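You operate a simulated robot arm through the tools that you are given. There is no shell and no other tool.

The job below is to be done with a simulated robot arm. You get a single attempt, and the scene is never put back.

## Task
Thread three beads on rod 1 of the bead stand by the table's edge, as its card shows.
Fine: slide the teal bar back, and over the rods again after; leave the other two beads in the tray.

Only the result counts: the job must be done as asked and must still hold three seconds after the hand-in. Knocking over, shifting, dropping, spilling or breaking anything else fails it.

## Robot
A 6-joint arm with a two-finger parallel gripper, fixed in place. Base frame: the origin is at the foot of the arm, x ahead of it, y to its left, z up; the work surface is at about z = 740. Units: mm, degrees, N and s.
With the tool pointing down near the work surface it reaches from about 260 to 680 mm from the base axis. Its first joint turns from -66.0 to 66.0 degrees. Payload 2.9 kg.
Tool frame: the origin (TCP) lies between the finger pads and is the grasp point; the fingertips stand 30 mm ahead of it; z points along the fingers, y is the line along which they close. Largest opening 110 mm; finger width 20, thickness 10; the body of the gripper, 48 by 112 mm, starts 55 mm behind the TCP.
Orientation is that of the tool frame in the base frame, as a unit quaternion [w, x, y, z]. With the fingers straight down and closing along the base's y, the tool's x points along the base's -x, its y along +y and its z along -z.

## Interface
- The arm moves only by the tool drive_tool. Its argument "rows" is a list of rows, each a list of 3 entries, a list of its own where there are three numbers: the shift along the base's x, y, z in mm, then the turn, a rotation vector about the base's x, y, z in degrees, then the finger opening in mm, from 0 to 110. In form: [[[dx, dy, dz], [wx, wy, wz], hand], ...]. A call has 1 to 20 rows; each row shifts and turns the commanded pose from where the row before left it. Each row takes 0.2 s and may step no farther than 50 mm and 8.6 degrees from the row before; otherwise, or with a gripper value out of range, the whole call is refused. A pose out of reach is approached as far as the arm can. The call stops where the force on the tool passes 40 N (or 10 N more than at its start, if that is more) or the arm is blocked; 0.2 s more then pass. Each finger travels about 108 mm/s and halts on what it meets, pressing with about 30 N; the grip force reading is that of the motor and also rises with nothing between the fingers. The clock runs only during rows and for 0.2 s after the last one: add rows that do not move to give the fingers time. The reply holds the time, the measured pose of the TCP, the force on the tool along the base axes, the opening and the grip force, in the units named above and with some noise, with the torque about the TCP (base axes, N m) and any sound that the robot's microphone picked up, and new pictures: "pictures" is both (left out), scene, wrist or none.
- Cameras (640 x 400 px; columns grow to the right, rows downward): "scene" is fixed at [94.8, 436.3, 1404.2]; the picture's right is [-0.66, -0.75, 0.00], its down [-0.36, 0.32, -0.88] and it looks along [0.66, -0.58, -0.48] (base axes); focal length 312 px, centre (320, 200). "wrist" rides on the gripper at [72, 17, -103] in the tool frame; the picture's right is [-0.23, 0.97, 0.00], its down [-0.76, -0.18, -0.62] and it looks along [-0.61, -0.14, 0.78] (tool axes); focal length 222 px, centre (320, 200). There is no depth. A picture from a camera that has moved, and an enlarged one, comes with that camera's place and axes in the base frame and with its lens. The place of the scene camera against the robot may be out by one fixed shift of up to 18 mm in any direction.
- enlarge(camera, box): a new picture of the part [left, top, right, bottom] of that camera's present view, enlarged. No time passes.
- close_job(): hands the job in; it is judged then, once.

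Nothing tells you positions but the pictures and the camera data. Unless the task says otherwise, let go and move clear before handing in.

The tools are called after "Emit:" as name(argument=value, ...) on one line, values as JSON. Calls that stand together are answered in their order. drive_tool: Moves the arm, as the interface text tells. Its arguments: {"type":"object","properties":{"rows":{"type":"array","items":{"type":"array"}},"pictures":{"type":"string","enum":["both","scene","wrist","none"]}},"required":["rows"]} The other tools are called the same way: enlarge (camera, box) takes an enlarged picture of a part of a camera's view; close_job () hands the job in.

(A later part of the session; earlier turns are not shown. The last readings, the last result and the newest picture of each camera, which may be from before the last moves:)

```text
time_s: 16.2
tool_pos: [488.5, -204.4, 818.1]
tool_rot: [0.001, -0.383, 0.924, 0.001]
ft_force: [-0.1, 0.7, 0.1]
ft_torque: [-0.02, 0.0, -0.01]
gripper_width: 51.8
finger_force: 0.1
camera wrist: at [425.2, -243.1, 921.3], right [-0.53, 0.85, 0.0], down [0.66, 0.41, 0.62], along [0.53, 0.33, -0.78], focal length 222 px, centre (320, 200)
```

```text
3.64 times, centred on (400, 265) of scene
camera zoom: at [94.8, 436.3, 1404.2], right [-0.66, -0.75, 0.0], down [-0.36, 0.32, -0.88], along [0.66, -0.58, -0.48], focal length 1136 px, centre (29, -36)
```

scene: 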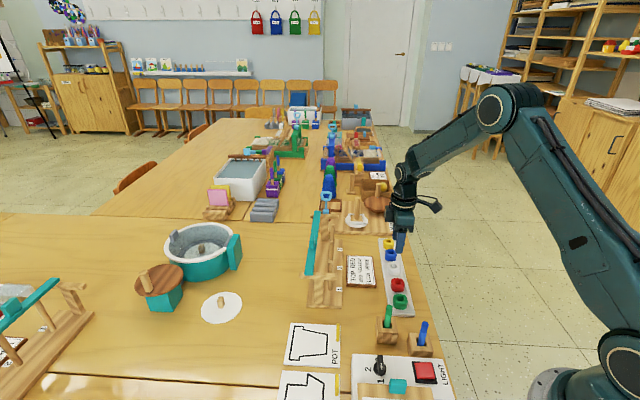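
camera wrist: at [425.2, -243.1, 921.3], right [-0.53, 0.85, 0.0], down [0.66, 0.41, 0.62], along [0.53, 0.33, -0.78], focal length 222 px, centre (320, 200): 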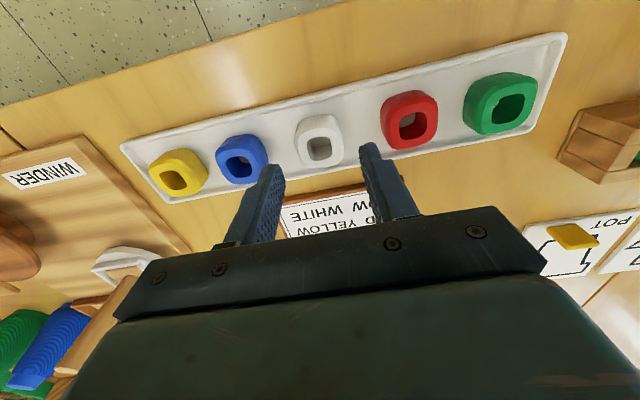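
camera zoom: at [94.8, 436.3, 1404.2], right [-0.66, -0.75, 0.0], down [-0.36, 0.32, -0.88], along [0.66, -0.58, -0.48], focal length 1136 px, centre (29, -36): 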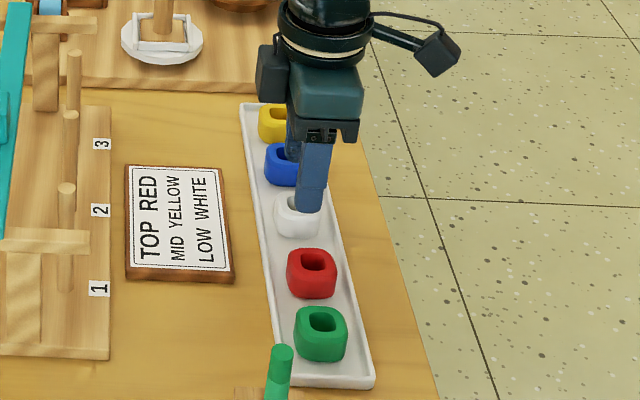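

Aligned: the bead is centred between the fingers. I descend to fingertip height about z=751 and close.

Emit:
drive_tool(rows=[[[0, 0, -15], [0, 0, 0], 52], [[0, 0, -12], [0, 0, 0], 52], [[0, 0, -9], [0, 0, 0], 52], [[0, 0, 0], [0, 0, 0], 52]], pictures="wrist")

Emit:
enlarge(camera="wrist", box=[240, 90, 400, 210])

Emit:
enlarge(camera="scene", box=[380, 230, 420, 290])

```text
time_s: 17.2
tool_pos: [489.5, -205.4, 783.2]
tool_rot: [0.001, -0.383, 0.924, 0.001]
ft_force: [0.6, 0.4, 0.4]
ft_torque: [0.01, -0.01, 0.02]
gripper_width: 51.9
finger_force: 0.0
camera wrist: at [425.1, -243.3, 886.0], right [-0.53, 0.85, 0.0], down [0.66, 0.41, 0.62], along [0.53, 0.33, -0.78], focal length 222 px, centre (320, 200)
```

wrist: 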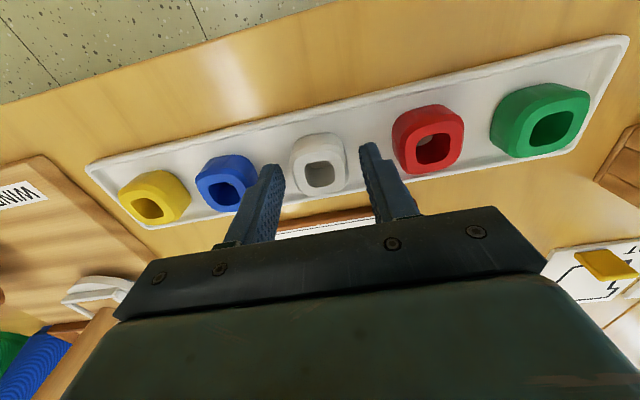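

```text
3.33 times, centred on (320, 150) of wrist
camera zoom: at [425.1, -243.3, 886.0], right [-0.53, 0.85, 0.0], down [0.66, 0.41, 0.62], along [0.53, 0.33, -0.78], focal length 740 px, centre (320, 367)
```

zoom: 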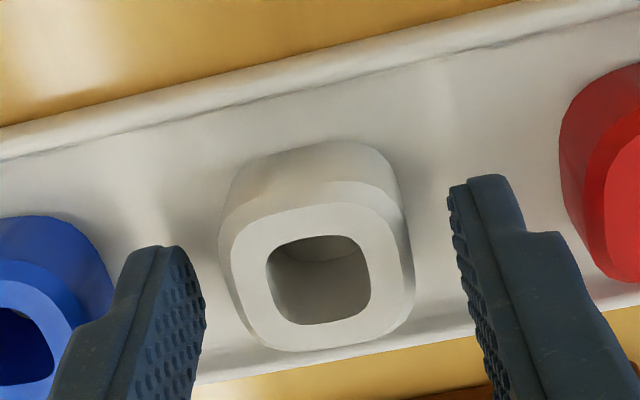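

```text
6.67 times, centred on (400, 260) of scene
camera zoom: at [94.8, 436.3, 1404.2], right [-0.66, -0.75, 0.0], down [-0.36, 0.32, -0.88], along [0.66, -0.58, -0.48], focal length 2083 px, centre (-213, -200)
```

zoom: 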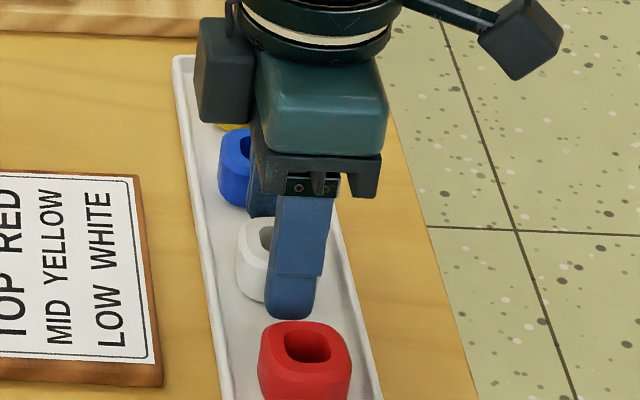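

The bead sits squarely between the fingers; I close on it.

Emit:
drive_tool(rows=[[[0, 0, 0], [0, 0, 0], 36], [[0, 0, 0], [0, 0, 0], 26], [[0, 0, 0], [0, 0, 0], 24], [[0, 0, 0], [0, 0, 0], 24]], pictures="wrist")

Emit:
enlarge(camera="wrist", box=[240, 90, 400, 210])

```text
time_s: 18.2
tool_pos: [489.9, -205.5, 783.4]
tool_rot: [0.0, -0.382, 0.924, 0.0]
ft_force: [-0.8, 0.3, 0.6]
ft_torque: [-0.02, 0.0, -0.02]
gripper_width: 34.5
finger_force: 29.9
camera wrist: at [425.0, -243.2, 886.1], right [-0.53, 0.85, 0.0], down [0.66, 0.41, 0.62], along [0.53, 0.33, -0.78], focal length 222 px, centre (320, 200)
```

wrist: 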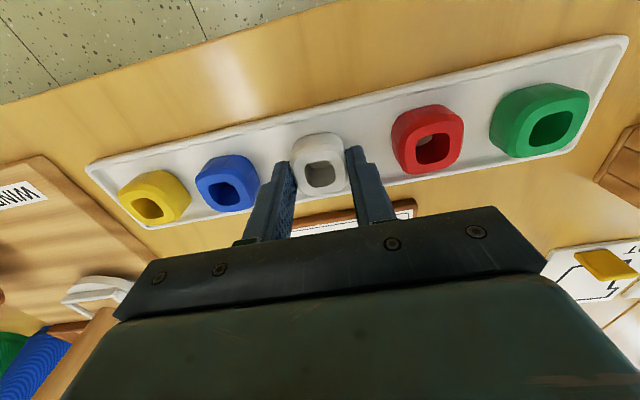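

```text
3.33 times, centred on (320, 150) of wrist
camera zoom: at [425.0, -243.2, 886.1], right [-0.53, 0.85, 0.0], down [0.66, 0.41, 0.62], along [0.53, 0.33, -0.78], focal length 740 px, centre (320, 367)
```

zoom: 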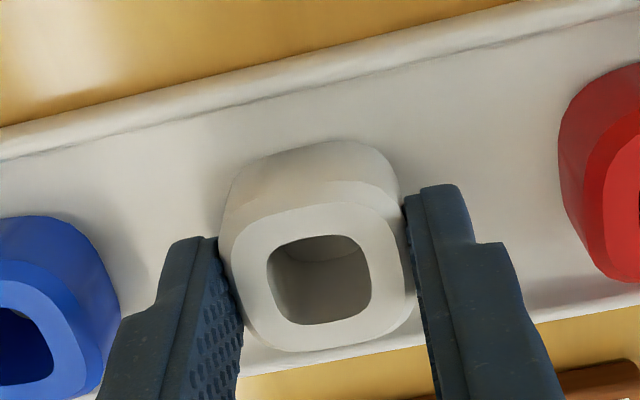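

White is gripped at 34.5 mm. I lift it straight up and carry it toward rod 1, staying high.

Emit:
drive_tool(rows=[[[0, 0, 20], [0, 0, 0], 24], [[0, 0, 40], [0, 0, 0], 24], [[0, 0, 45], [0, 0, 0], 24], [[0, 0, 45], [0, 0, 0], 24], [[0, 0, 0], [0, 0, 0], 24]], pictures="wrist")

Emit:
drive_tool(rows=[[[11, 30, 5], [0, 0, 0], 24], [[11, 32, 5], [0, 0, 0], 24], [[11, 32, 0], [0, 0, 0], 24], [[11, 32, 0], [0, 0, 0], 24], [[11, 32, 0], [0, 0, 0], 24], [[10, 30, 0], [0, 0, 0], 24], [[5, 12, 0], [0, 0, 0], 24], [[0, 0, 0], [0, 0, 0], 24]], pictures="both")

Emit:
enlarge(camera="wrist", box=[240, 60, 400, 200])

Emit:
enlarge(camera="scene", box=[285, 180, 385, 310])

```text
time_s: 19.4
tool_pos: [490.6, -203.5, 932.3]
tool_rot: [0.0, -0.382, 0.924, 0.0]
ft_force: [-0.3, 0.0, -0.7]
ft_torque: [0.01, -0.03, -0.01]
gripper_width: 34.8
finger_force: 29.4
camera wrist: at [425.9, -242.3, 1035.8], right [-0.53, 0.85, 0.0], down [0.66, 0.41, 0.62], along [0.53, 0.33, -0.78], focal length 222 px, centre (320, 200)
```

wrist: 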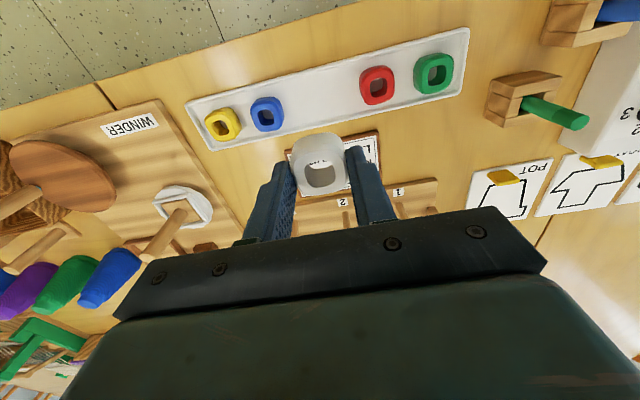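

```text
time_s: 21.2
tool_pos: [559.9, -4.1, 943.2]
tool_rot: [0.0, -0.383, 0.924, 0.0]
ft_force: [0.1, -0.1, -0.5]
ft_torque: [-0.04, 0.0, 0.03]
gripper_width: 34.7
finger_force: 30.3
camera wrist: at [495.6, -42.3, 1046.0], right [-0.53, 0.85, 0.0], down [0.66, 0.41, 0.62], along [0.53, 0.33, -0.78], focal length 222 px, centre (320, 200)
```

scene: 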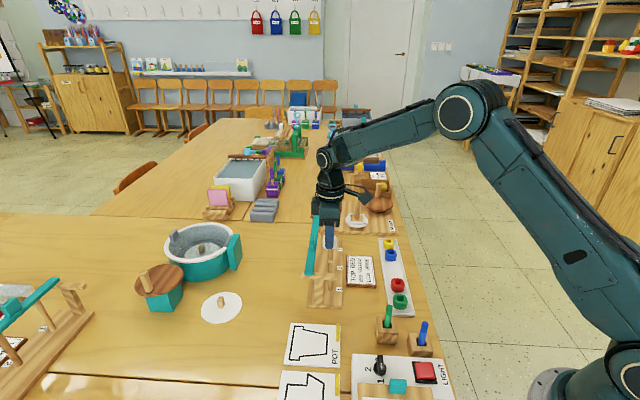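
wrist: 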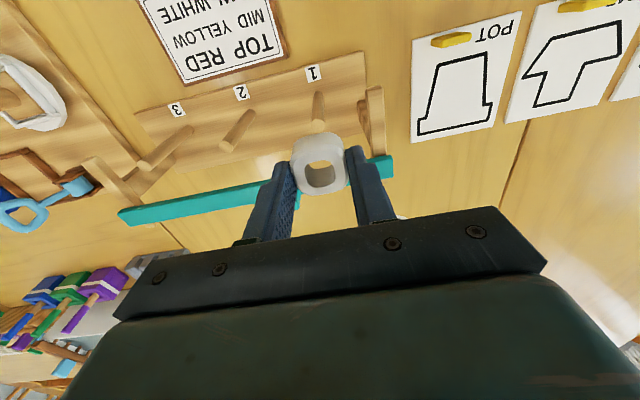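

```text
2.86 times, centred on (320, 130) of wrist
camera zoom: at [495.6, -42.3, 1046.0], right [-0.53, 0.85, 0.0], down [0.66, 0.41, 0.62], along [0.53, 0.33, -0.78], focal length 635 px, centre (320, 400)
```

zoom: 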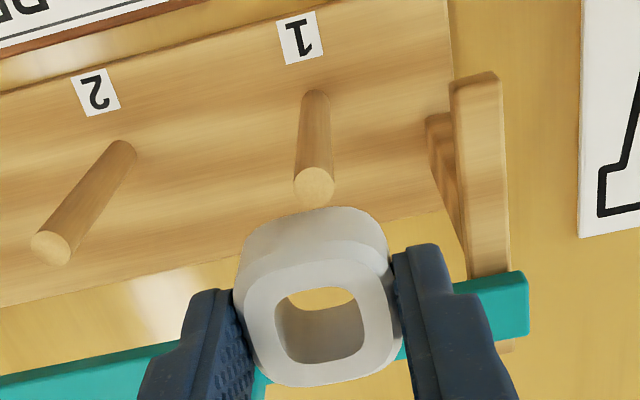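

```text
3.08 times, centred on (335, 245) of scene
camera zoom: at [94.8, 436.3, 1404.2], right [-0.66, -0.75, 0.0], down [-0.36, 0.32, -0.88], along [0.66, -0.58, -0.48], focal length 961 px, centre (274, 62)
```

zoom: 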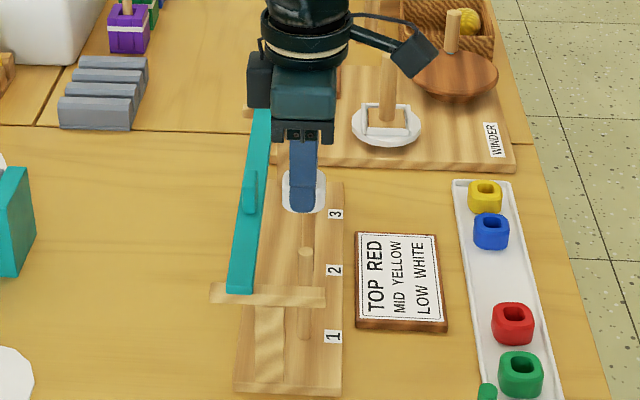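

Rod 1's top comes out at about z=849, centred near (557.6, −6.0). I shift the bead the few mm needed and lower partway to verify.

Emit:
drive_tool(rows=[[[-1.8, -3.2, 0], [0, 0, 0], 24], [[0, 0, -12], [0, 0, 0], 24], [[0, 0, -8], [0, 0, 0], 24], [[0, 0, 0], [0, 0, 0], 24]], pictures="both")

Emit:
enlarge(camera="wrist", box=[270, 80, 370, 200])

Emit:
enlarge(camera="scene", box=[295, 200, 365, 310])

```text
time_s: 22.2
tool_pos: [558.0, -6.9, 922.6]
tool_rot: [0.001, -0.383, 0.924, 0.0]
ft_force: [0.3, -0.2, -0.1]
ft_torque: [0.02, -0.03, -0.02]
gripper_width: 34.7
finger_force: 30.1
camera wrist: at [493.5, -46.3, 1025.9], right [-0.53, 0.85, 0.0], down [0.66, 0.41, 0.62], along [0.53, 0.33, -0.78], focal length 222 px, centre (320, 200)
```

scene: 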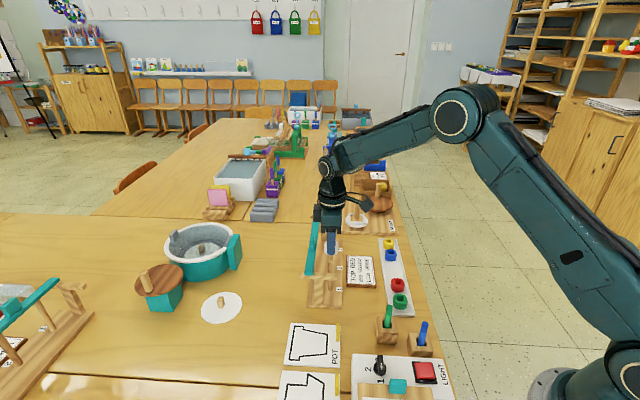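
wrist: 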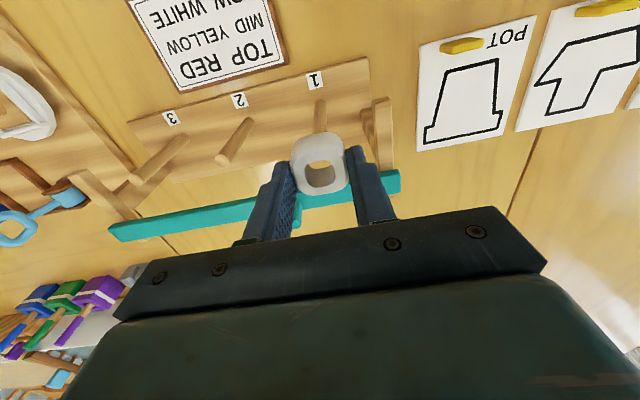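

```text
3.33 times, centred on (320, 140) of wrist
camera zoom: at [493.5, -46.3, 1025.9], right [-0.53, 0.85, 0.0], down [0.66, 0.41, 0.62], along [0.53, 0.33, -0.78], focal length 740 px, centre (320, 400)
```

zoom: 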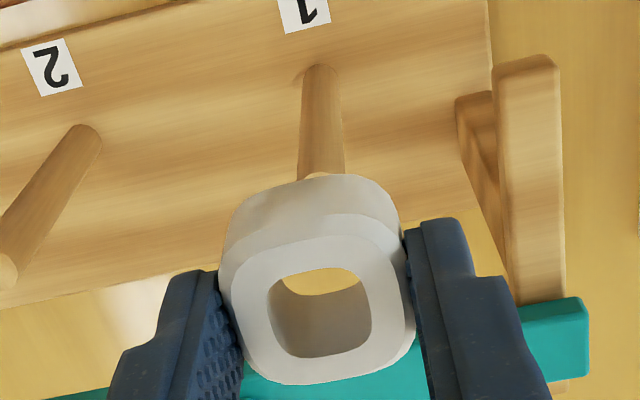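

```text
3.64 times, centred on (330, 255) of scene
camera zoom: at [94.8, 436.3, 1404.2], right [-0.66, -0.75, 0.0], down [-0.36, 0.32, -0.88], along [0.66, -0.58, -0.48], focal length 1136 px, centre (284, 0)
```

zoom: 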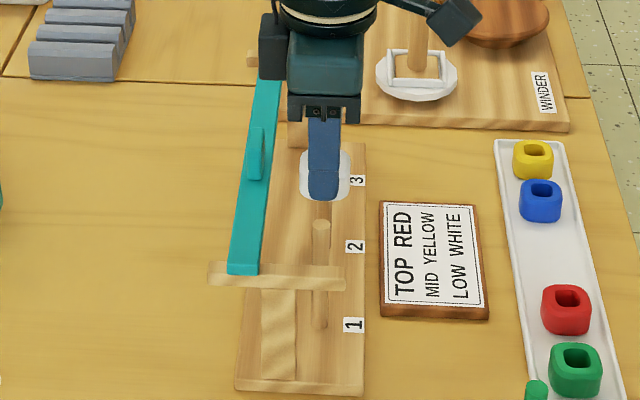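

Bead and rod line up to within about a millimetre. I nudge 0.7 mm and lower so the bead slips over the rod top.

Emit:
drive_tool(rows=[[[0.5, 0.5, -10], [0, 0, 0], 24], [[0, 0, -10], [0, 0, 0], 24], [[0, 0, -8], [0, 0, 0], 24], [[0, 0, -6], [0, 0, 0], 24], [[0, 0, -6], [0, 0, 0], 24], [[0, 0, -6], [0, 0, 0], 24], [[0, 0, 0], [0, 0, 0], 24]], pictures="both")

Emit:
enlarge(camera="wrist", box=[270, 80, 370, 200])

Emit:
enlarge(camera="scene", box=[295, 200, 365, 310])

```text
time_s: 23.8
tool_pos: [558.8, -8.5, 876.7]
tool_rot: [0.0, -0.383, 0.924, 0.0]
ft_force: [-0.3, 0.8, 0.2]
ft_torque: [0.0, 0.04, -0.02]
gripper_width: 34.6
finger_force: 29.9
camera wrist: at [493.9, -46.1, 979.5], right [-0.53, 0.85, 0.0], down [0.66, 0.41, 0.62], along [0.53, 0.33, -0.78], focal length 222 px, centre (320, 200)
```

scene: 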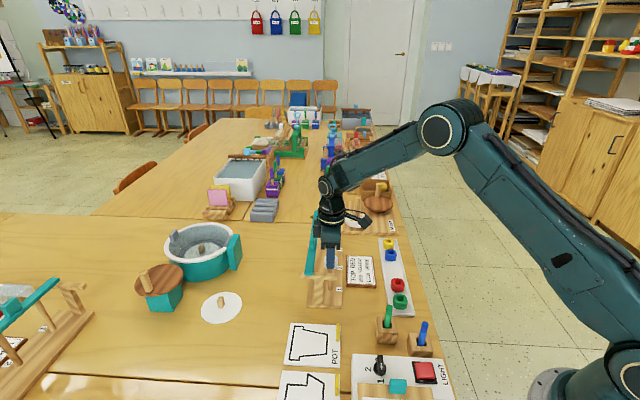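
wrist: 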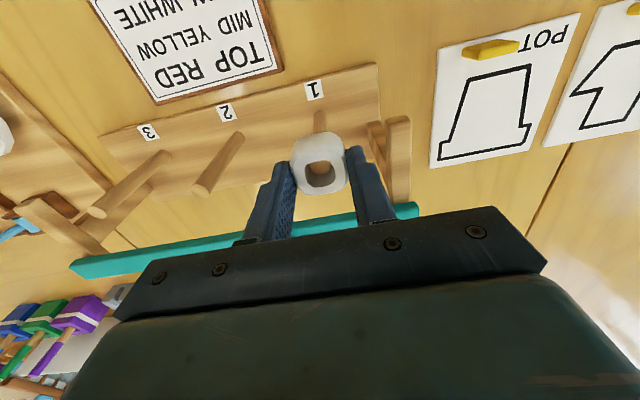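

```text
3.33 times, centred on (320, 140) of wrist
camera zoom: at [493.9, -46.1, 979.5], right [-0.53, 0.85, 0.0], down [0.66, 0.41, 0.62], along [0.53, 0.33, -0.78], focal length 740 px, centre (320, 400)
```

zoom: 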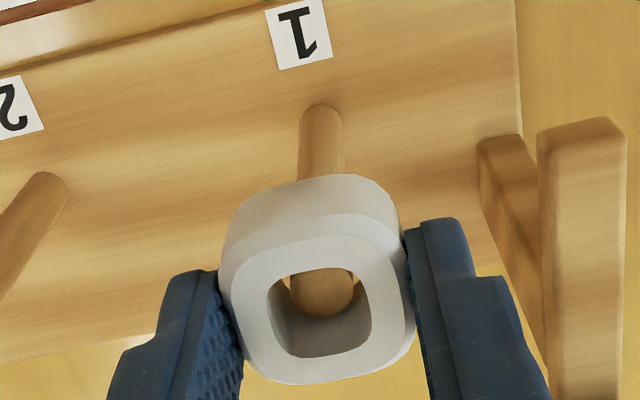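

```text
3.64 times, centred on (330, 255) of scene
camera zoom: at [94.8, 436.3, 1404.2], right [-0.66, -0.75, 0.0], down [-0.36, 0.32, -0.88], along [0.66, -0.58, -0.48], focal length 1136 px, centre (284, 0)
```

zoom: 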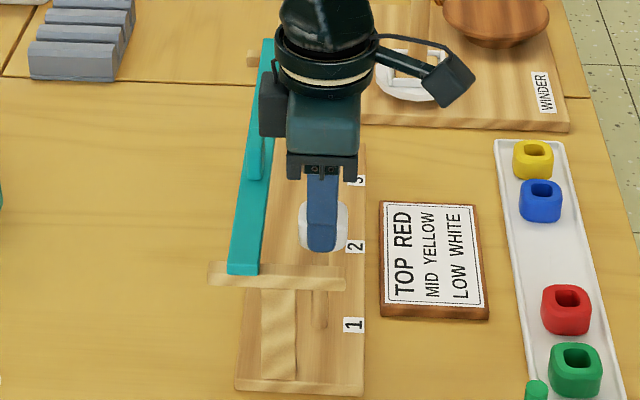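

The rod top is visible inside the white bead's hole. I lower the bead down the rod, watching forces, to just above the base.

Emit:
drive_tool(rows=[[[0, 0, -10], [0, 0, 0], 24], [[0, 0, -10], [0, 0, 0], 24], [[0, 0, -10], [0, 0, 0], 24], [[0, 0, -10], [0, 0, 0], 24], [[0, 0, -10], [0, 0, 0], 24], [[0, 0, -10], [0, 0, 0], 24], [[0, 0, -8], [0, 0, 0], 24], [[0, 0, 0], [0, 0, 0], 24]], pictures="both")

Emit:
enlarge(camera="wrist", box=[250, 80, 390, 240])

Emit:
enlarge(camera="scene", box=[295, 200, 365, 310])

```text
time_s: 25.6
tool_pos: [556.9, -7.2, 809.0]
tool_rot: [0.001, -0.383, 0.924, 0.0]
ft_force: [-0.2, -0.3, 0.4]
ft_torque: [-0.02, 0.03, -0.01]
gripper_width: 34.8
finger_force: 30.3
camera wrist: at [493.6, -46.2, 911.7], right [-0.53, 0.85, 0.0], down [0.66, 0.41, 0.62], along [0.53, 0.33, -0.78], focal length 222 px, centre (320, 200)
```

scene: 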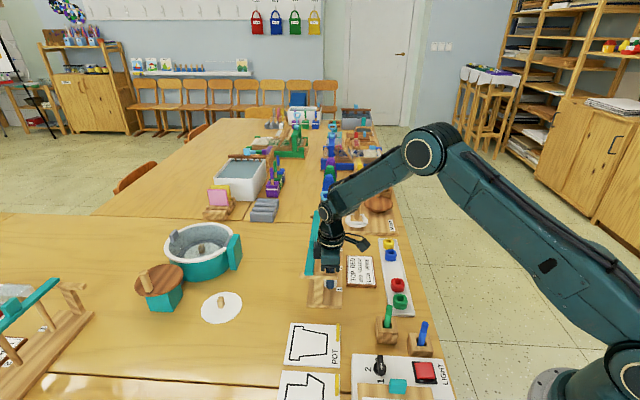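
wrist: 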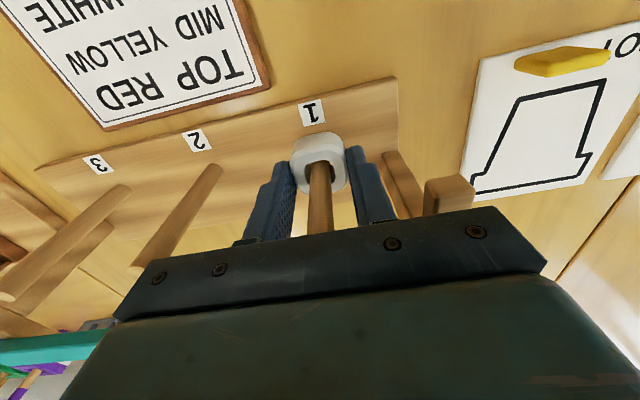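

```text
2.50 times, centred on (320, 160) of wrist
camera zoom: at [493.6, -46.2, 911.7], right [-0.53, 0.85, 0.0], down [0.66, 0.41, 0.62], along [0.53, 0.33, -0.78], focal length 555 px, centre (320, 300)
```

zoom: 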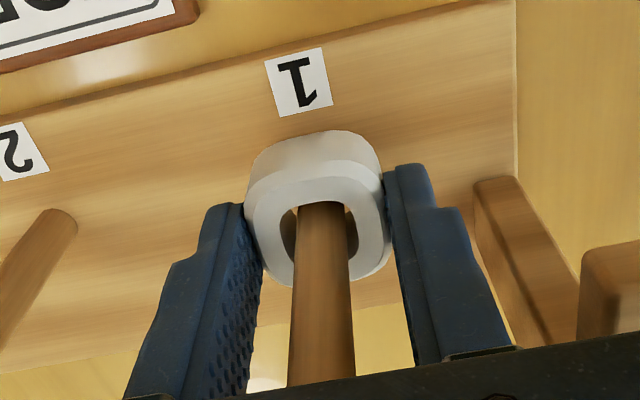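

```text
3.64 times, centred on (330, 255) of scene
camera zoom: at [94.8, 436.3, 1404.2], right [-0.66, -0.75, 0.0], down [-0.36, 0.32, -0.88], along [0.66, -0.58, -0.48], focal length 1136 px, centre (284, 0)
```

zoom: 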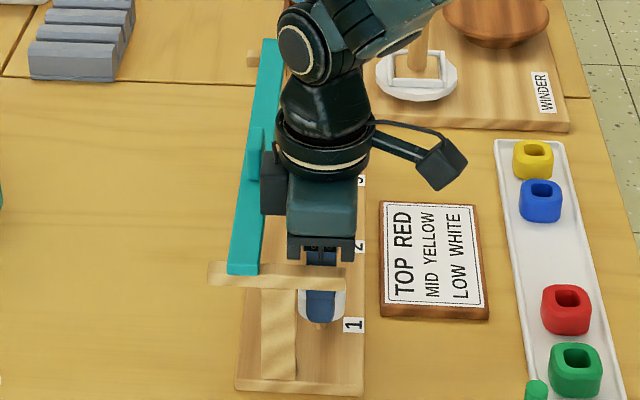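

Force is nil and the bead is almost at the base. I go 5 mm lower and release gently.

Emit:
drive_tool(rows=[[[0, 0, -5], [0, 0, 0], 24], [[0, 0, 0], [0, 0, 0], 36], [[0, 0, 0], [0, 0, 0], 40], [[0, 0, 0], [0, 0, 0], 48], [[0, 0, 0], [0, 0, 0], 48]], pictures="both")

Emit:
enlarge(camera="wrist", box=[250, 80, 390, 240])

Emit:
enlarge(camera="scene", box=[295, 200, 365, 310])

```text
time_s: 26.8
tool_pos: [557.5, -7.5, 803.7]
tool_rot: [0.001, -0.383, 0.924, 0.0]
ft_force: [0.7, -0.7, 1.3]
ft_torque: [0.04, -0.04, -0.02]
gripper_width: 47.7
finger_force: 0.1
camera wrist: at [493.6, -46.0, 906.8], right [-0.53, 0.85, 0.0], down [0.66, 0.41, 0.62], along [0.53, 0.33, -0.78], focal length 222 px, centre (320, 200)
```

scene: 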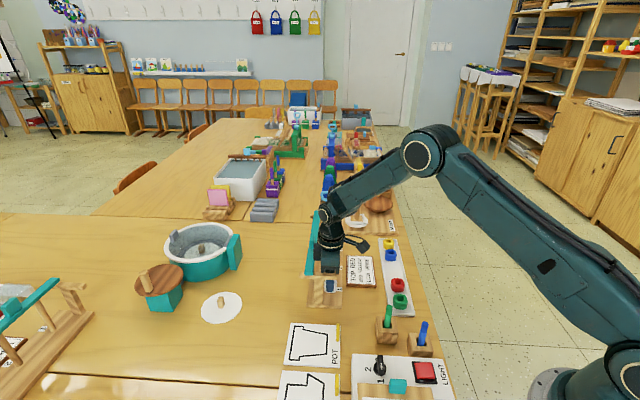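
wrist: 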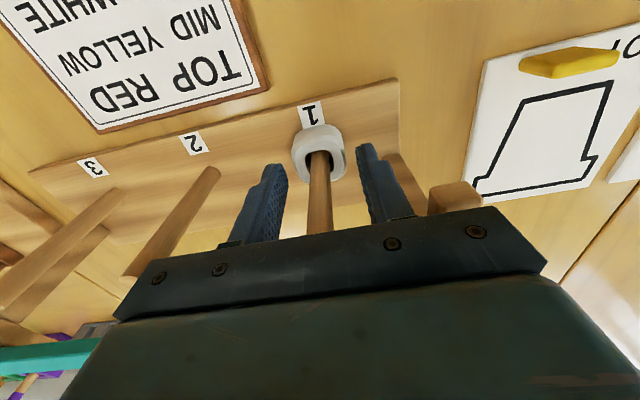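

```text
2.50 times, centred on (320, 160) of wrist
camera zoom: at [493.6, -46.0, 906.8], right [-0.53, 0.85, 0.0], down [0.66, 0.41, 0.62], along [0.53, 0.33, -0.78], focal length 555 px, centre (320, 300)
```

zoom: 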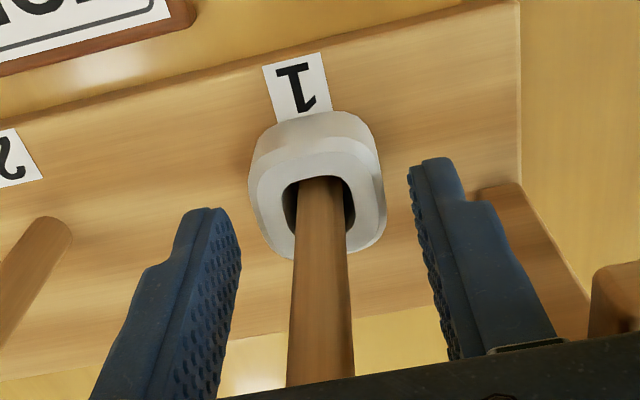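

```text
3.64 times, centred on (330, 255) of scene
camera zoom: at [94.8, 436.3, 1404.2], right [-0.66, -0.75, 0.0], down [-0.36, 0.32, -0.88], along [0.66, -0.58, -0.48], focal length 1136 px, centre (284, 0)
```

zoom: 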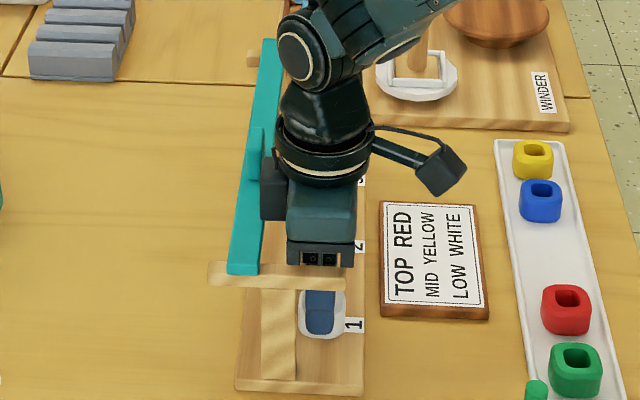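

White is seated at the bottom of rod 1. I rise clear and go over the yellow bead near (577, −293).

Emit:
drive_tool(rows=[[[0, 0, 20], [0, 0, 0], 48], [[0, 0, 40], [0, 0, 0], 48], [[0, 0, 40], [0, 0, 0], 48], [[0, 0, 40], [0, 0, 0], 46], [[2.9, -40.9, 0], [0, 0, 0], 46], [[2.9, -40.9, 0], [0, 0, 0], 46], [[2.9, -40.9, 0], [0, 0, 0], 46], [[2.9, -40.9, 0], [0, 0, 0], 46], [[2.9, -40.9, 0], [0, 0, 0], 46], [[2.9, -40.9, -20], [0, 0, 0], 46], [[2.9, -40.9, -50], [0, 0, 0], 46], [[0, 0, 0], [0, 0, 0], 46]], pictures="both")

Emit:
enlarge(camera="wrist", box=[240, 60, 400, 180])

Emit:
enlarge(camera="scene", box=[285, 190, 425, 310])

```text
refused: row 11 steps farther than a row can; nothing moved
```

```text
3.33 times, centred on (320, 120) of wrist
camera zoom: at [493.6, -46.0, 906.8], right [-0.53, 0.85, 0.0], down [0.66, 0.41, 0.62], along [0.53, 0.33, -0.78], focal length 740 px, centre (320, 467)
```

zoom: 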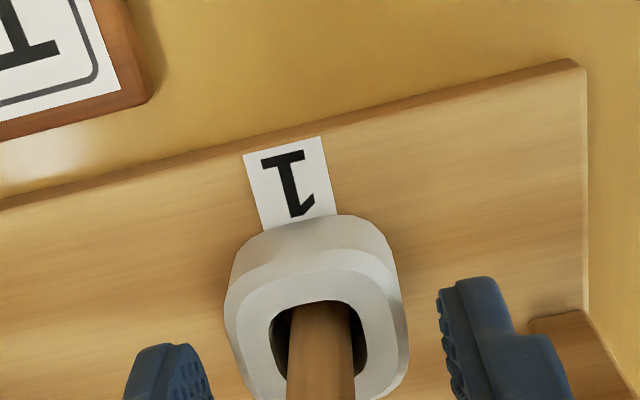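

```text
3.33 times, centred on (355, 250) of scene
camera zoom: at [94.8, 436.3, 1404.2], right [-0.66, -0.75, 0.0], down [-0.36, 0.32, -0.88], along [0.66, -0.58, -0.48], focal length 1041 px, centre (203, 33)
```

zoom: 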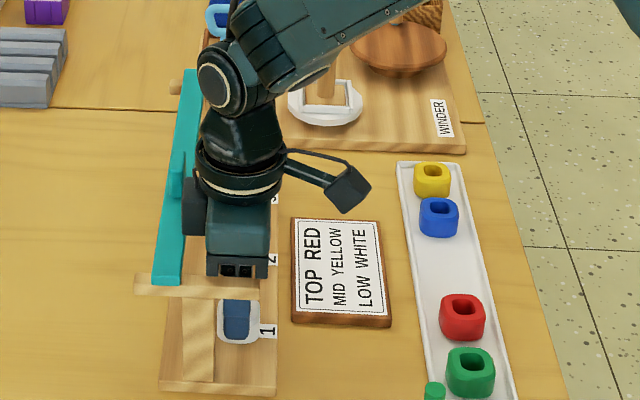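

The last combined step was too long, so nothing moved; white is sitting flat on the base. I repeat the travel with the descent split out.

Emit:
drive_tool(rows=[[[0, 0, 20], [0, 0, 0], 48], [[0, 0, 40], [0, 0, 0], 48], [[0, 0, 40], [0, 0, 0], 48], [[0, 0, 40], [0, 0, 0], 46], [[2.9, -40.9, 0], [0, 0, 0], 46], [[2.9, -40.9, 0], [0, 0, 0], 46], [[2.9, -40.9, 0], [0, 0, 0], 46], [[2.9, -40.9, 0], [0, 0, 0], 46], [[2.9, -40.9, 0], [0, 0, 0], 46], [[2.9, -40.9, -10], [0, 0, 0], 46], [[2.9, -40.9, -20], [0, 0, 0], 46], [[0, 0, -40], [0, 0, 0], 46], [[0, 0, 0], [0, 0, 0], 46]], pictures="both")

Emit:
enlarge(camera="wrist", box=[240, 60, 400, 180])

Emit:
enlarge(camera="scene", box=[285, 190, 425, 310])

```text
time_s: 29.6
tool_pos: [579.2, -294.4, 872.9]
tool_rot: [0.001, -0.383, 0.924, 0.0]
ft_force: [-0.5, -0.1, -0.9]
ft_torque: [0.0, -0.03, -0.02]
gripper_width: 46.1
finger_force: 0.0
camera wrist: at [514.6, -332.7, 976.0], right [-0.53, 0.85, 0.0], down [0.66, 0.41, 0.62], along [0.53, 0.33, -0.78], focal length 222 px, centre (320, 200)
```

scene: 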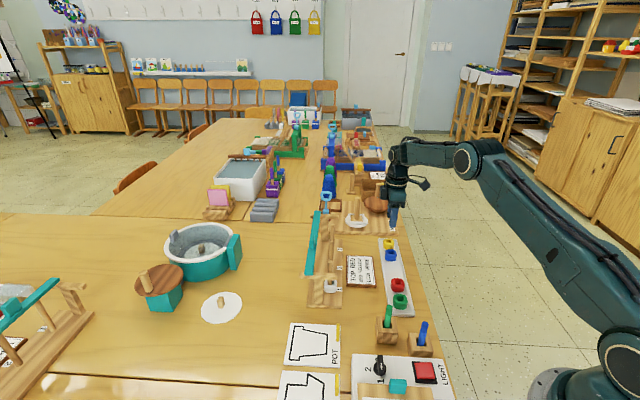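
wrist: 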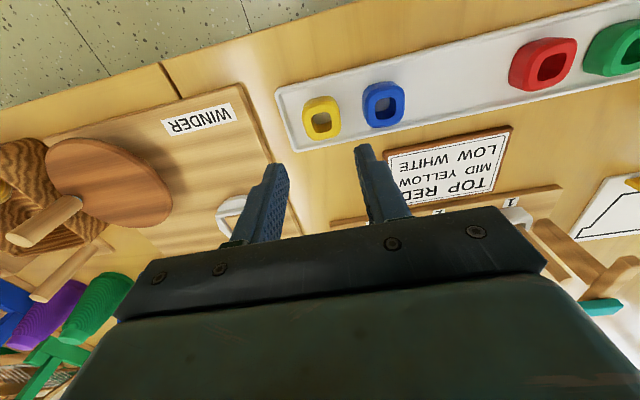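

```text
3.33 times, centred on (320, 120) of wrist
camera zoom: at [514.6, -332.7, 976.0], right [-0.53, 0.85, 0.0], down [0.66, 0.41, 0.62], along [0.53, 0.33, -0.78], focal length 740 px, centre (320, 467)
```

zoom: 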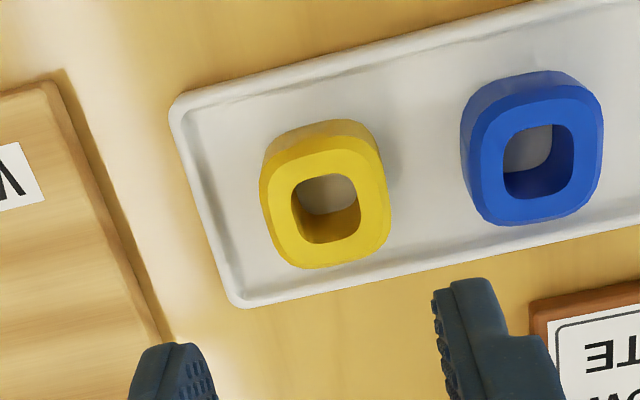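

```text
3.33 times, centred on (355, 250) of scene
camera zoom: at [94.8, 436.3, 1404.2], right [-0.66, -0.75, 0.0], down [-0.36, 0.32, -0.88], along [0.66, -0.58, -0.48], focal length 1041 px, centre (203, 33)
```

zoom: 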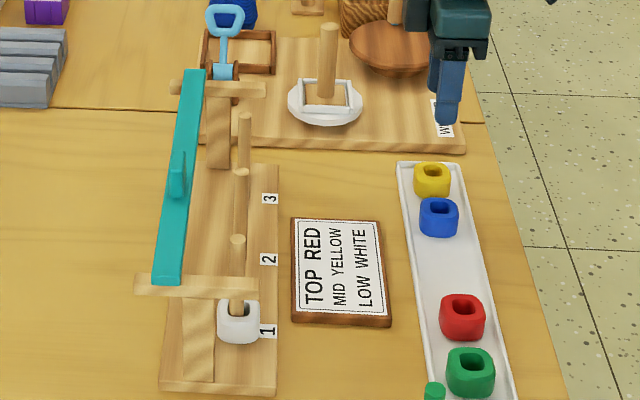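

White is threaded properly on rod 1. Yellow's centre is at (576.7, −292.3); I correct by a couple of mm and descend partway with a narrower opening, since the tray's end rim is close.

Emit:
drive_tool(rows=[[[-0.8, 1.5, -20], [0, 0, 0], 42], [[0, 0, -20], [0, 0, 0], 42], [[0, 0, -20], [0, 0, 0], 42], [[0, 0, 0], [0, 0, 0], 42]], pictures="wrist")

Emit:
enlarge(camera="wrist", box=[240, 80, 400, 200])

```text
time_s: 30.6
tool_pos: [577.5, -293.1, 813.3]
tool_rot: [0.002, -0.383, 0.924, 0.0]
ft_force: [-0.1, 0.0, 0.3]
ft_torque: [-0.02, 0.03, -0.03]
gripper_width: 42.0
finger_force: 0.0
camera wrist: at [513.2, -330.9, 916.2], right [-0.53, 0.85, 0.0], down [0.66, 0.41, 0.62], along [0.53, 0.33, -0.78], focal length 222 px, centre (320, 200)
```

wrist: 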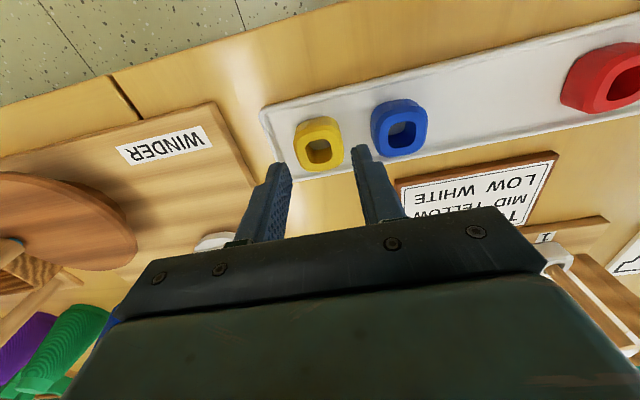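

```text
3.33 times, centred on (320, 140) of wrist
camera zoom: at [513.2, -330.9, 916.2], right [-0.53, 0.85, 0.0], down [0.66, 0.41, 0.62], along [0.53, 0.33, -0.78], focal length 740 px, centre (320, 400)
```

zoom: 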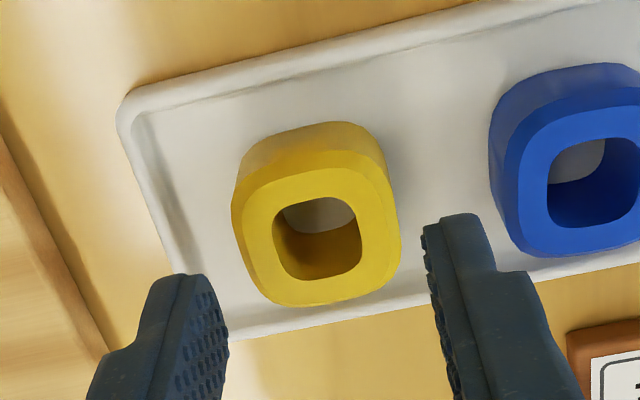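

Emit:
drive_tool(rows=[[[0.5, -0.1, -12], [0, 0, 0], 42], [[0, 0, -10], [0, 0, 0], 42], [[0, 0, -7], [0, 0, 0], 42], [[0, 0, 0], [0, 0, 0], 42]], pictures="wrist")

Emit:
enlarge(camera="wrist", box=[240, 90, 400, 210])

Emit:
enlarge(camera="scene", box=[365, 215, 425, 275])

```text
time_s: 31.6
tool_pos: [577.4, -292.1, 783.6]
tool_rot: [0.001, -0.383, 0.924, 0.0]
ft_force: [-0.7, 0.3, -0.5]
ft_torque: [0.03, 0.04, -0.03]
gripper_width: 42.0
finger_force: 0.1
camera wrist: at [513.9, -330.9, 887.2], right [-0.53, 0.85, 0.0], down [0.66, 0.41, 0.62], along [0.53, 0.33, -0.78], focal length 222 px, centre (320, 200)
```

wrist: 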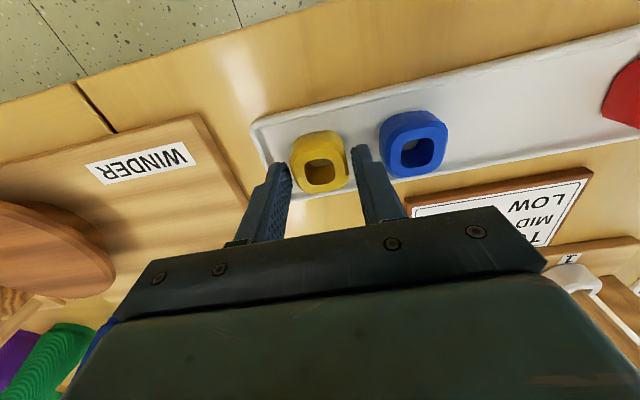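

```text
3.33 times, centred on (320, 150) of wrist
camera zoom: at [513.9, -330.9, 887.2], right [-0.53, 0.85, 0.0], down [0.66, 0.41, 0.62], along [0.53, 0.33, -0.78], focal length 740 px, centre (320, 367)
```

zoom: 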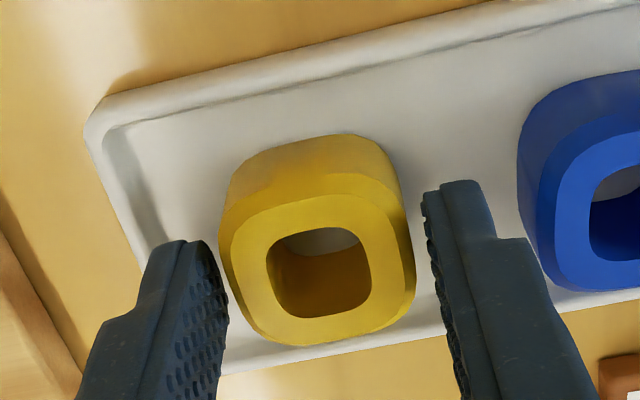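

```text
6.67 times, centred on (395, 245) of scene
camera zoom: at [94.8, 436.3, 1404.2], right [-0.66, -0.75, 0.0], down [-0.36, 0.32, -0.88], along [0.66, -0.58, -0.48], focal length 2083 px, centre (-180, -100)
```

zoom: 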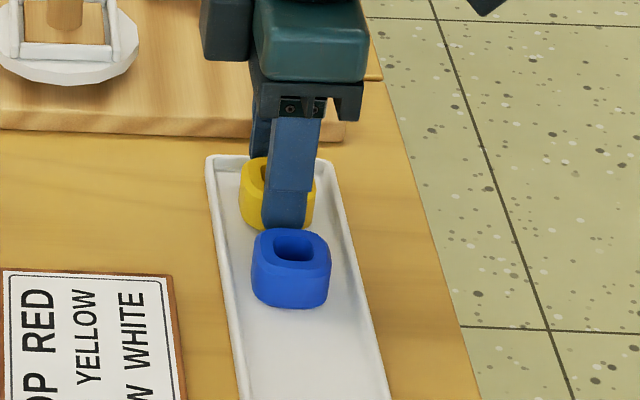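

No contact force, and yellow is between the fingers. I close on it and lift.

Emit:
drive_tool(rows=[[[0, 0, 0], [0, 0, 0], 34], [[0, 0, 0], [0, 0, 0], 26], [[0, 0, 0], [0, 0, 0], 24], [[0, 0, 0], [0, 0, 0], 24]], pictures="wrist")

Emit:
enlarge(camera="wrist", box=[240, 90, 400, 210])

```text
time_s: 32.6
tool_pos: [578.5, -292.4, 783.9]
tool_rot: [0.0, -0.382, 0.924, 0.0]
ft_force: [-0.1, 0.7, 0.5]
ft_torque: [0.0, -0.02, -0.03]
gripper_width: 34.8
finger_force: 30.3
camera wrist: at [513.9, -330.9, 887.2], right [-0.53, 0.85, 0.0], down [0.66, 0.41, 0.62], along [0.53, 0.33, -0.78], focal length 222 px, centre (320, 200)
```

wrist: 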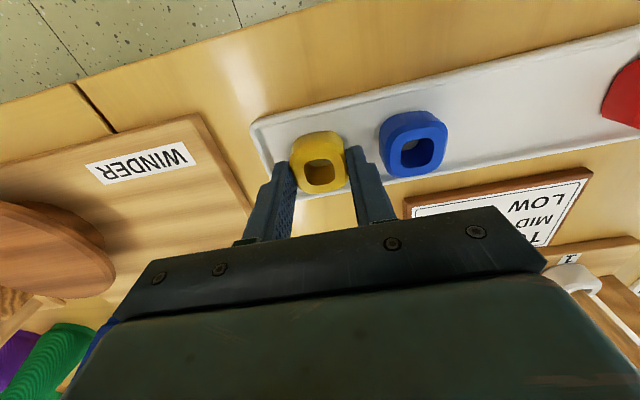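

```text
3.33 times, centred on (320, 150) of wrist
camera zoom: at [513.9, -330.9, 887.2], right [-0.53, 0.85, 0.0], down [0.66, 0.41, 0.62], along [0.53, 0.33, -0.78], focal length 740 px, centre (320, 367)
```

zoom: 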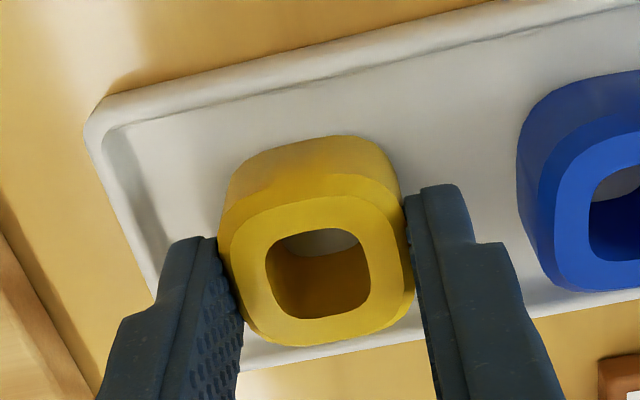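

Yellow is gripped at 34.8 mm. I lift and carry it to just above rod 1, using the offsets that worked for white.

Emit:
drive_tool(rows=[[[0, 0, 20], [0, 0, 0], 24], [[0, 0, 40], [0, 0, 0], 24], [[0, 0, 50], [0, 0, 0], 24], [[0, 0, 45], [0, 0, 0], 24], [[-2.81, 40.76, 0], [0, 0, 0], 24], [[-2.81, 40.76, 0], [0, 0, 0], 24], [[-2.81, 40.76, 0], [0, 0, 0], 24], [[-2.81, 40.76, 0], [0, 0, 0], 24], [[-2.81, 40.76, 0], [0, 0, 0], 24], [[-2.81, 40.76, 0], [0, 0, 0], 24], [[-2.84, 40.74, 0], [0, 0, 0], 24], [[0, 0, -15], [0, 0, 0], 24], [[0, 0, 0], [0, 0, 0], 24]], pictures="both")

Emit:
enlarge(camera="wrist", box=[270, 80, 370, 200])

Emit:
enlarge(camera="scene", box=[295, 200, 365, 310])

```text
time_s: 35.4
tool_pos: [557.0, -7.7, 924.4]
tool_rot: [0.001, -0.382, 0.924, 0.001]
ft_force: [-0.1, 0.4, -0.6]
ft_torque: [0.02, 0.01, 0.0]
gripper_width: 34.7
finger_force: 30.4
camera wrist: at [494.1, -45.5, 1027.5], right [-0.53, 0.85, 0.0], down [0.66, 0.41, 0.62], along [0.53, 0.33, -0.78], focal length 222 px, centre (320, 200)
```

scene: 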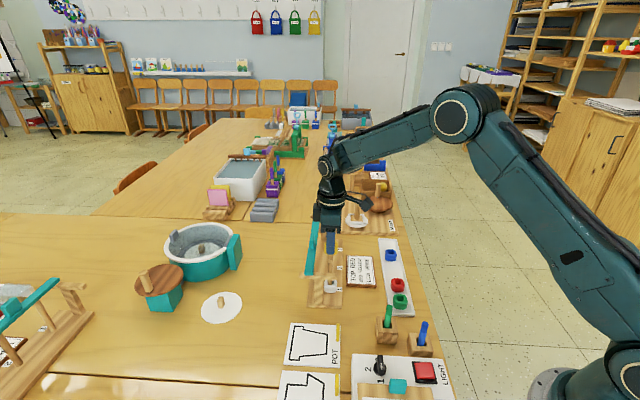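
wrist: 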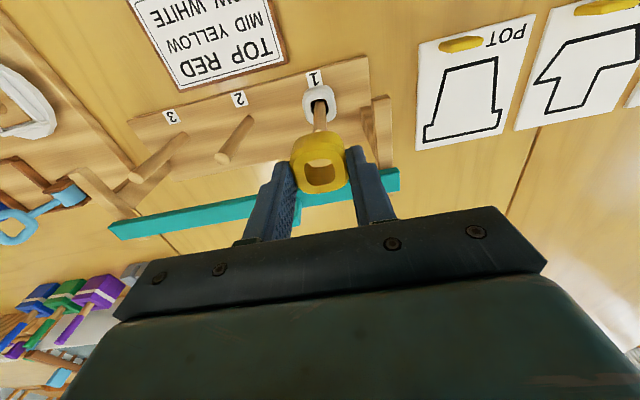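

```text
3.33 times, centred on (320, 140) of wrist
camera zoom: at [494.1, -45.5, 1027.5], right [-0.53, 0.85, 0.0], down [0.66, 0.41, 0.62], along [0.53, 0.33, -0.78], focal length 740 px, centre (320, 400)
```

zoom: 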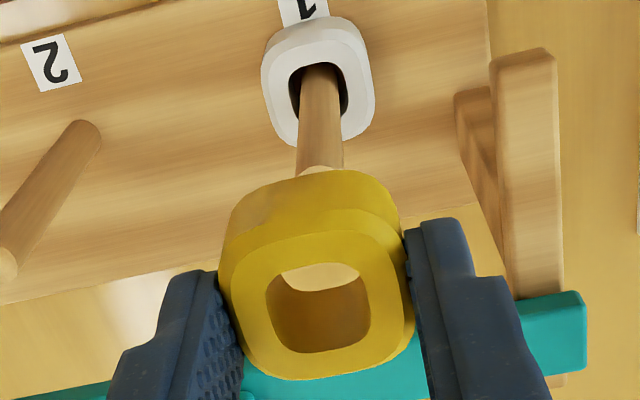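

```text
3.64 times, centred on (330, 255) of scene
camera zoom: at [94.8, 436.3, 1404.2], right [-0.66, -0.75, 0.0], down [-0.36, 0.32, -0.88], along [0.66, -0.58, -0.48], focal length 1136 px, centre (284, 0)
```

zoom: 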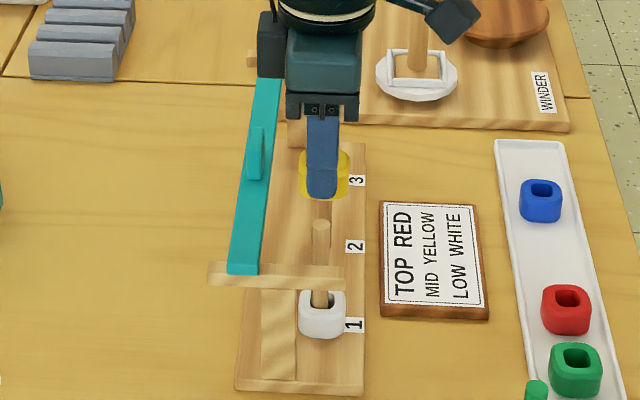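

Yellow lines up with rod 1. I lower it over the rod top, then check.

Emit:
drive_tool(rows=[[[0, 0, -10], [0, 0, 0], 24], [[0, 0, -10], [0, 0, 0], 24], [[0, 0, -8], [0, 0, 0], 24], [[0, 0, -7], [0, 0, 0], 24], [[0, 0, -6], [0, 0, 0], 24], [[0, 0, -6], [0, 0, 0], 24], [[0, 0, 0], [0, 0, 0], 24]], pictures="wrist")

Emit:
enlarge(camera="wrist", box=[270, 80, 370, 200])

```text
time_s: 37.0
tool_pos: [557.7, -7.6, 878.1]
tool_rot: [0.0, -0.382, 0.924, 0.0]
ft_force: [0.5, -0.2, -0.1]
ft_torque: [0.0, 0.04, 0.03]
gripper_width: 34.3
finger_force: 29.9
camera wrist: at [494.1, -45.9, 980.7], right [-0.53, 0.85, 0.0], down [0.66, 0.41, 0.62], along [0.53, 0.33, -0.78], focal length 222 px, centre (320, 200)
```

wrist: 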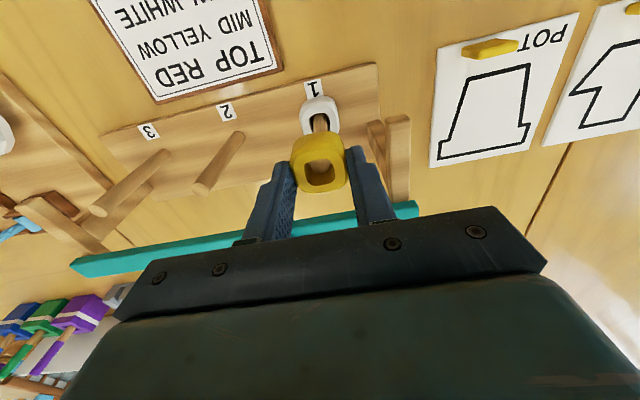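

```text
3.33 times, centred on (320, 140) of wrist
camera zoom: at [494.1, -45.9, 980.7], right [-0.53, 0.85, 0.0], down [0.66, 0.41, 0.62], along [0.53, 0.33, -0.78], focal length 740 px, centre (320, 400)
```

zoom: 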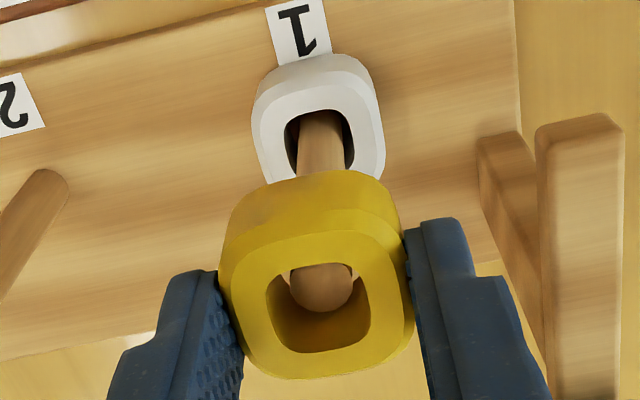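

The rod is inside yellow's hole. I lower it to just above white.

Emit:
drive_tool(rows=[[[0, 0, -10], [0, 0, 0], 24], [[0, 0, -10], [0, 0, 0], 24], [[0, 0, -10], [0, 0, 0], 24], [[0, 0, -10], [0, 0, 0], 24], [[0, 0, -10], [0, 0, 0], 24], [[0, 0, -8], [0, 0, 0], 24], [[0, 0, 0], [0, 0, 0], 24]], pictures="both")

Emit:
enlarge(camera="wrist", box=[250, 80, 390, 240])

Emit:
enlarge(camera="scene", box=[295, 220, 365, 310])

```text
time_s: 38.6
tool_pos: [558.7, -7.2, 820.8]
tool_rot: [0.001, -0.382, 0.924, 0.0]
ft_force: [-0.6, 0.1, -0.3]
ft_torque: [-0.01, -0.03, 0.03]
gripper_width: 34.9
finger_force: 29.5
camera wrist: at [494.5, -45.6, 922.8], right [-0.53, 0.85, 0.0], down [0.66, 0.41, 0.62], along [0.53, 0.33, -0.78], focal length 222 px, centre (320, 200)
```

scene: 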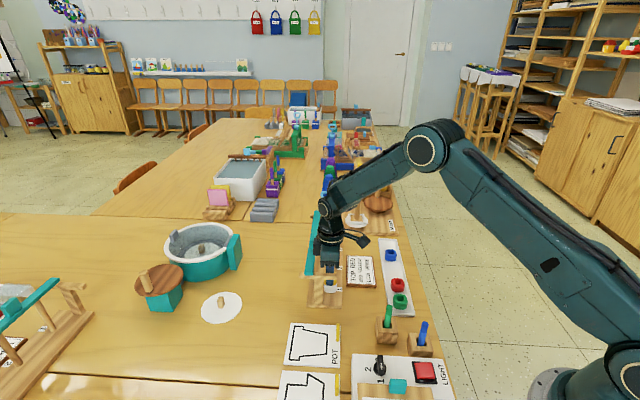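
wrist: 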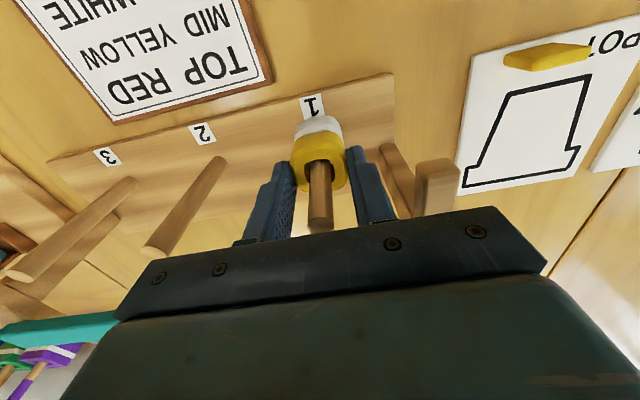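

```text
2.50 times, centred on (320, 160) of wrist
camera zoom: at [494.5, -45.6, 922.8], right [-0.53, 0.85, 0.0], down [0.66, 0.41, 0.62], along [0.53, 0.33, -0.78], focal length 555 px, centre (320, 300)
```

zoom: 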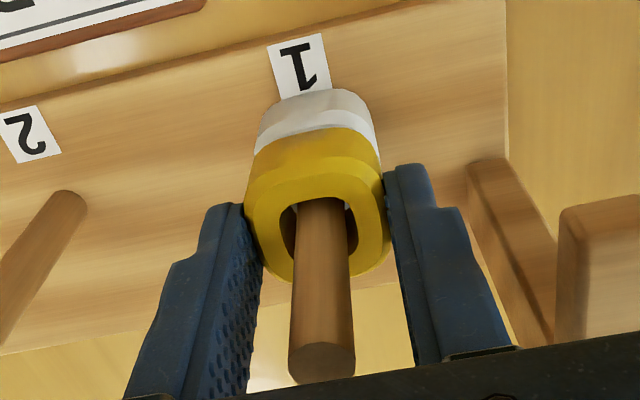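

```text
4.44 times, centred on (330, 265) of scene
camera zoom: at [94.8, 436.3, 1404.2], right [-0.66, -0.75, 0.0], down [-0.36, 0.32, -0.88], along [0.66, -0.58, -0.48], focal length 1389 px, centre (276, -89)
```

zoom: 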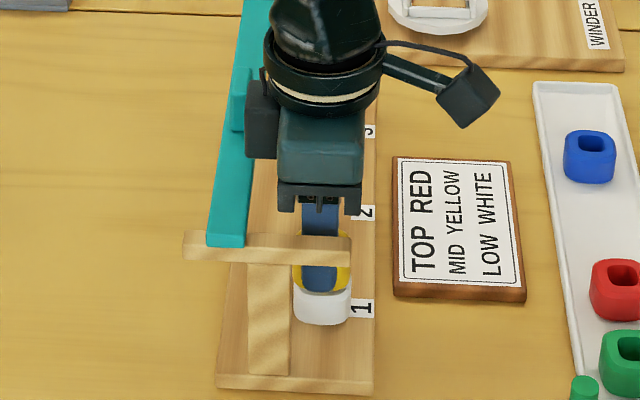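

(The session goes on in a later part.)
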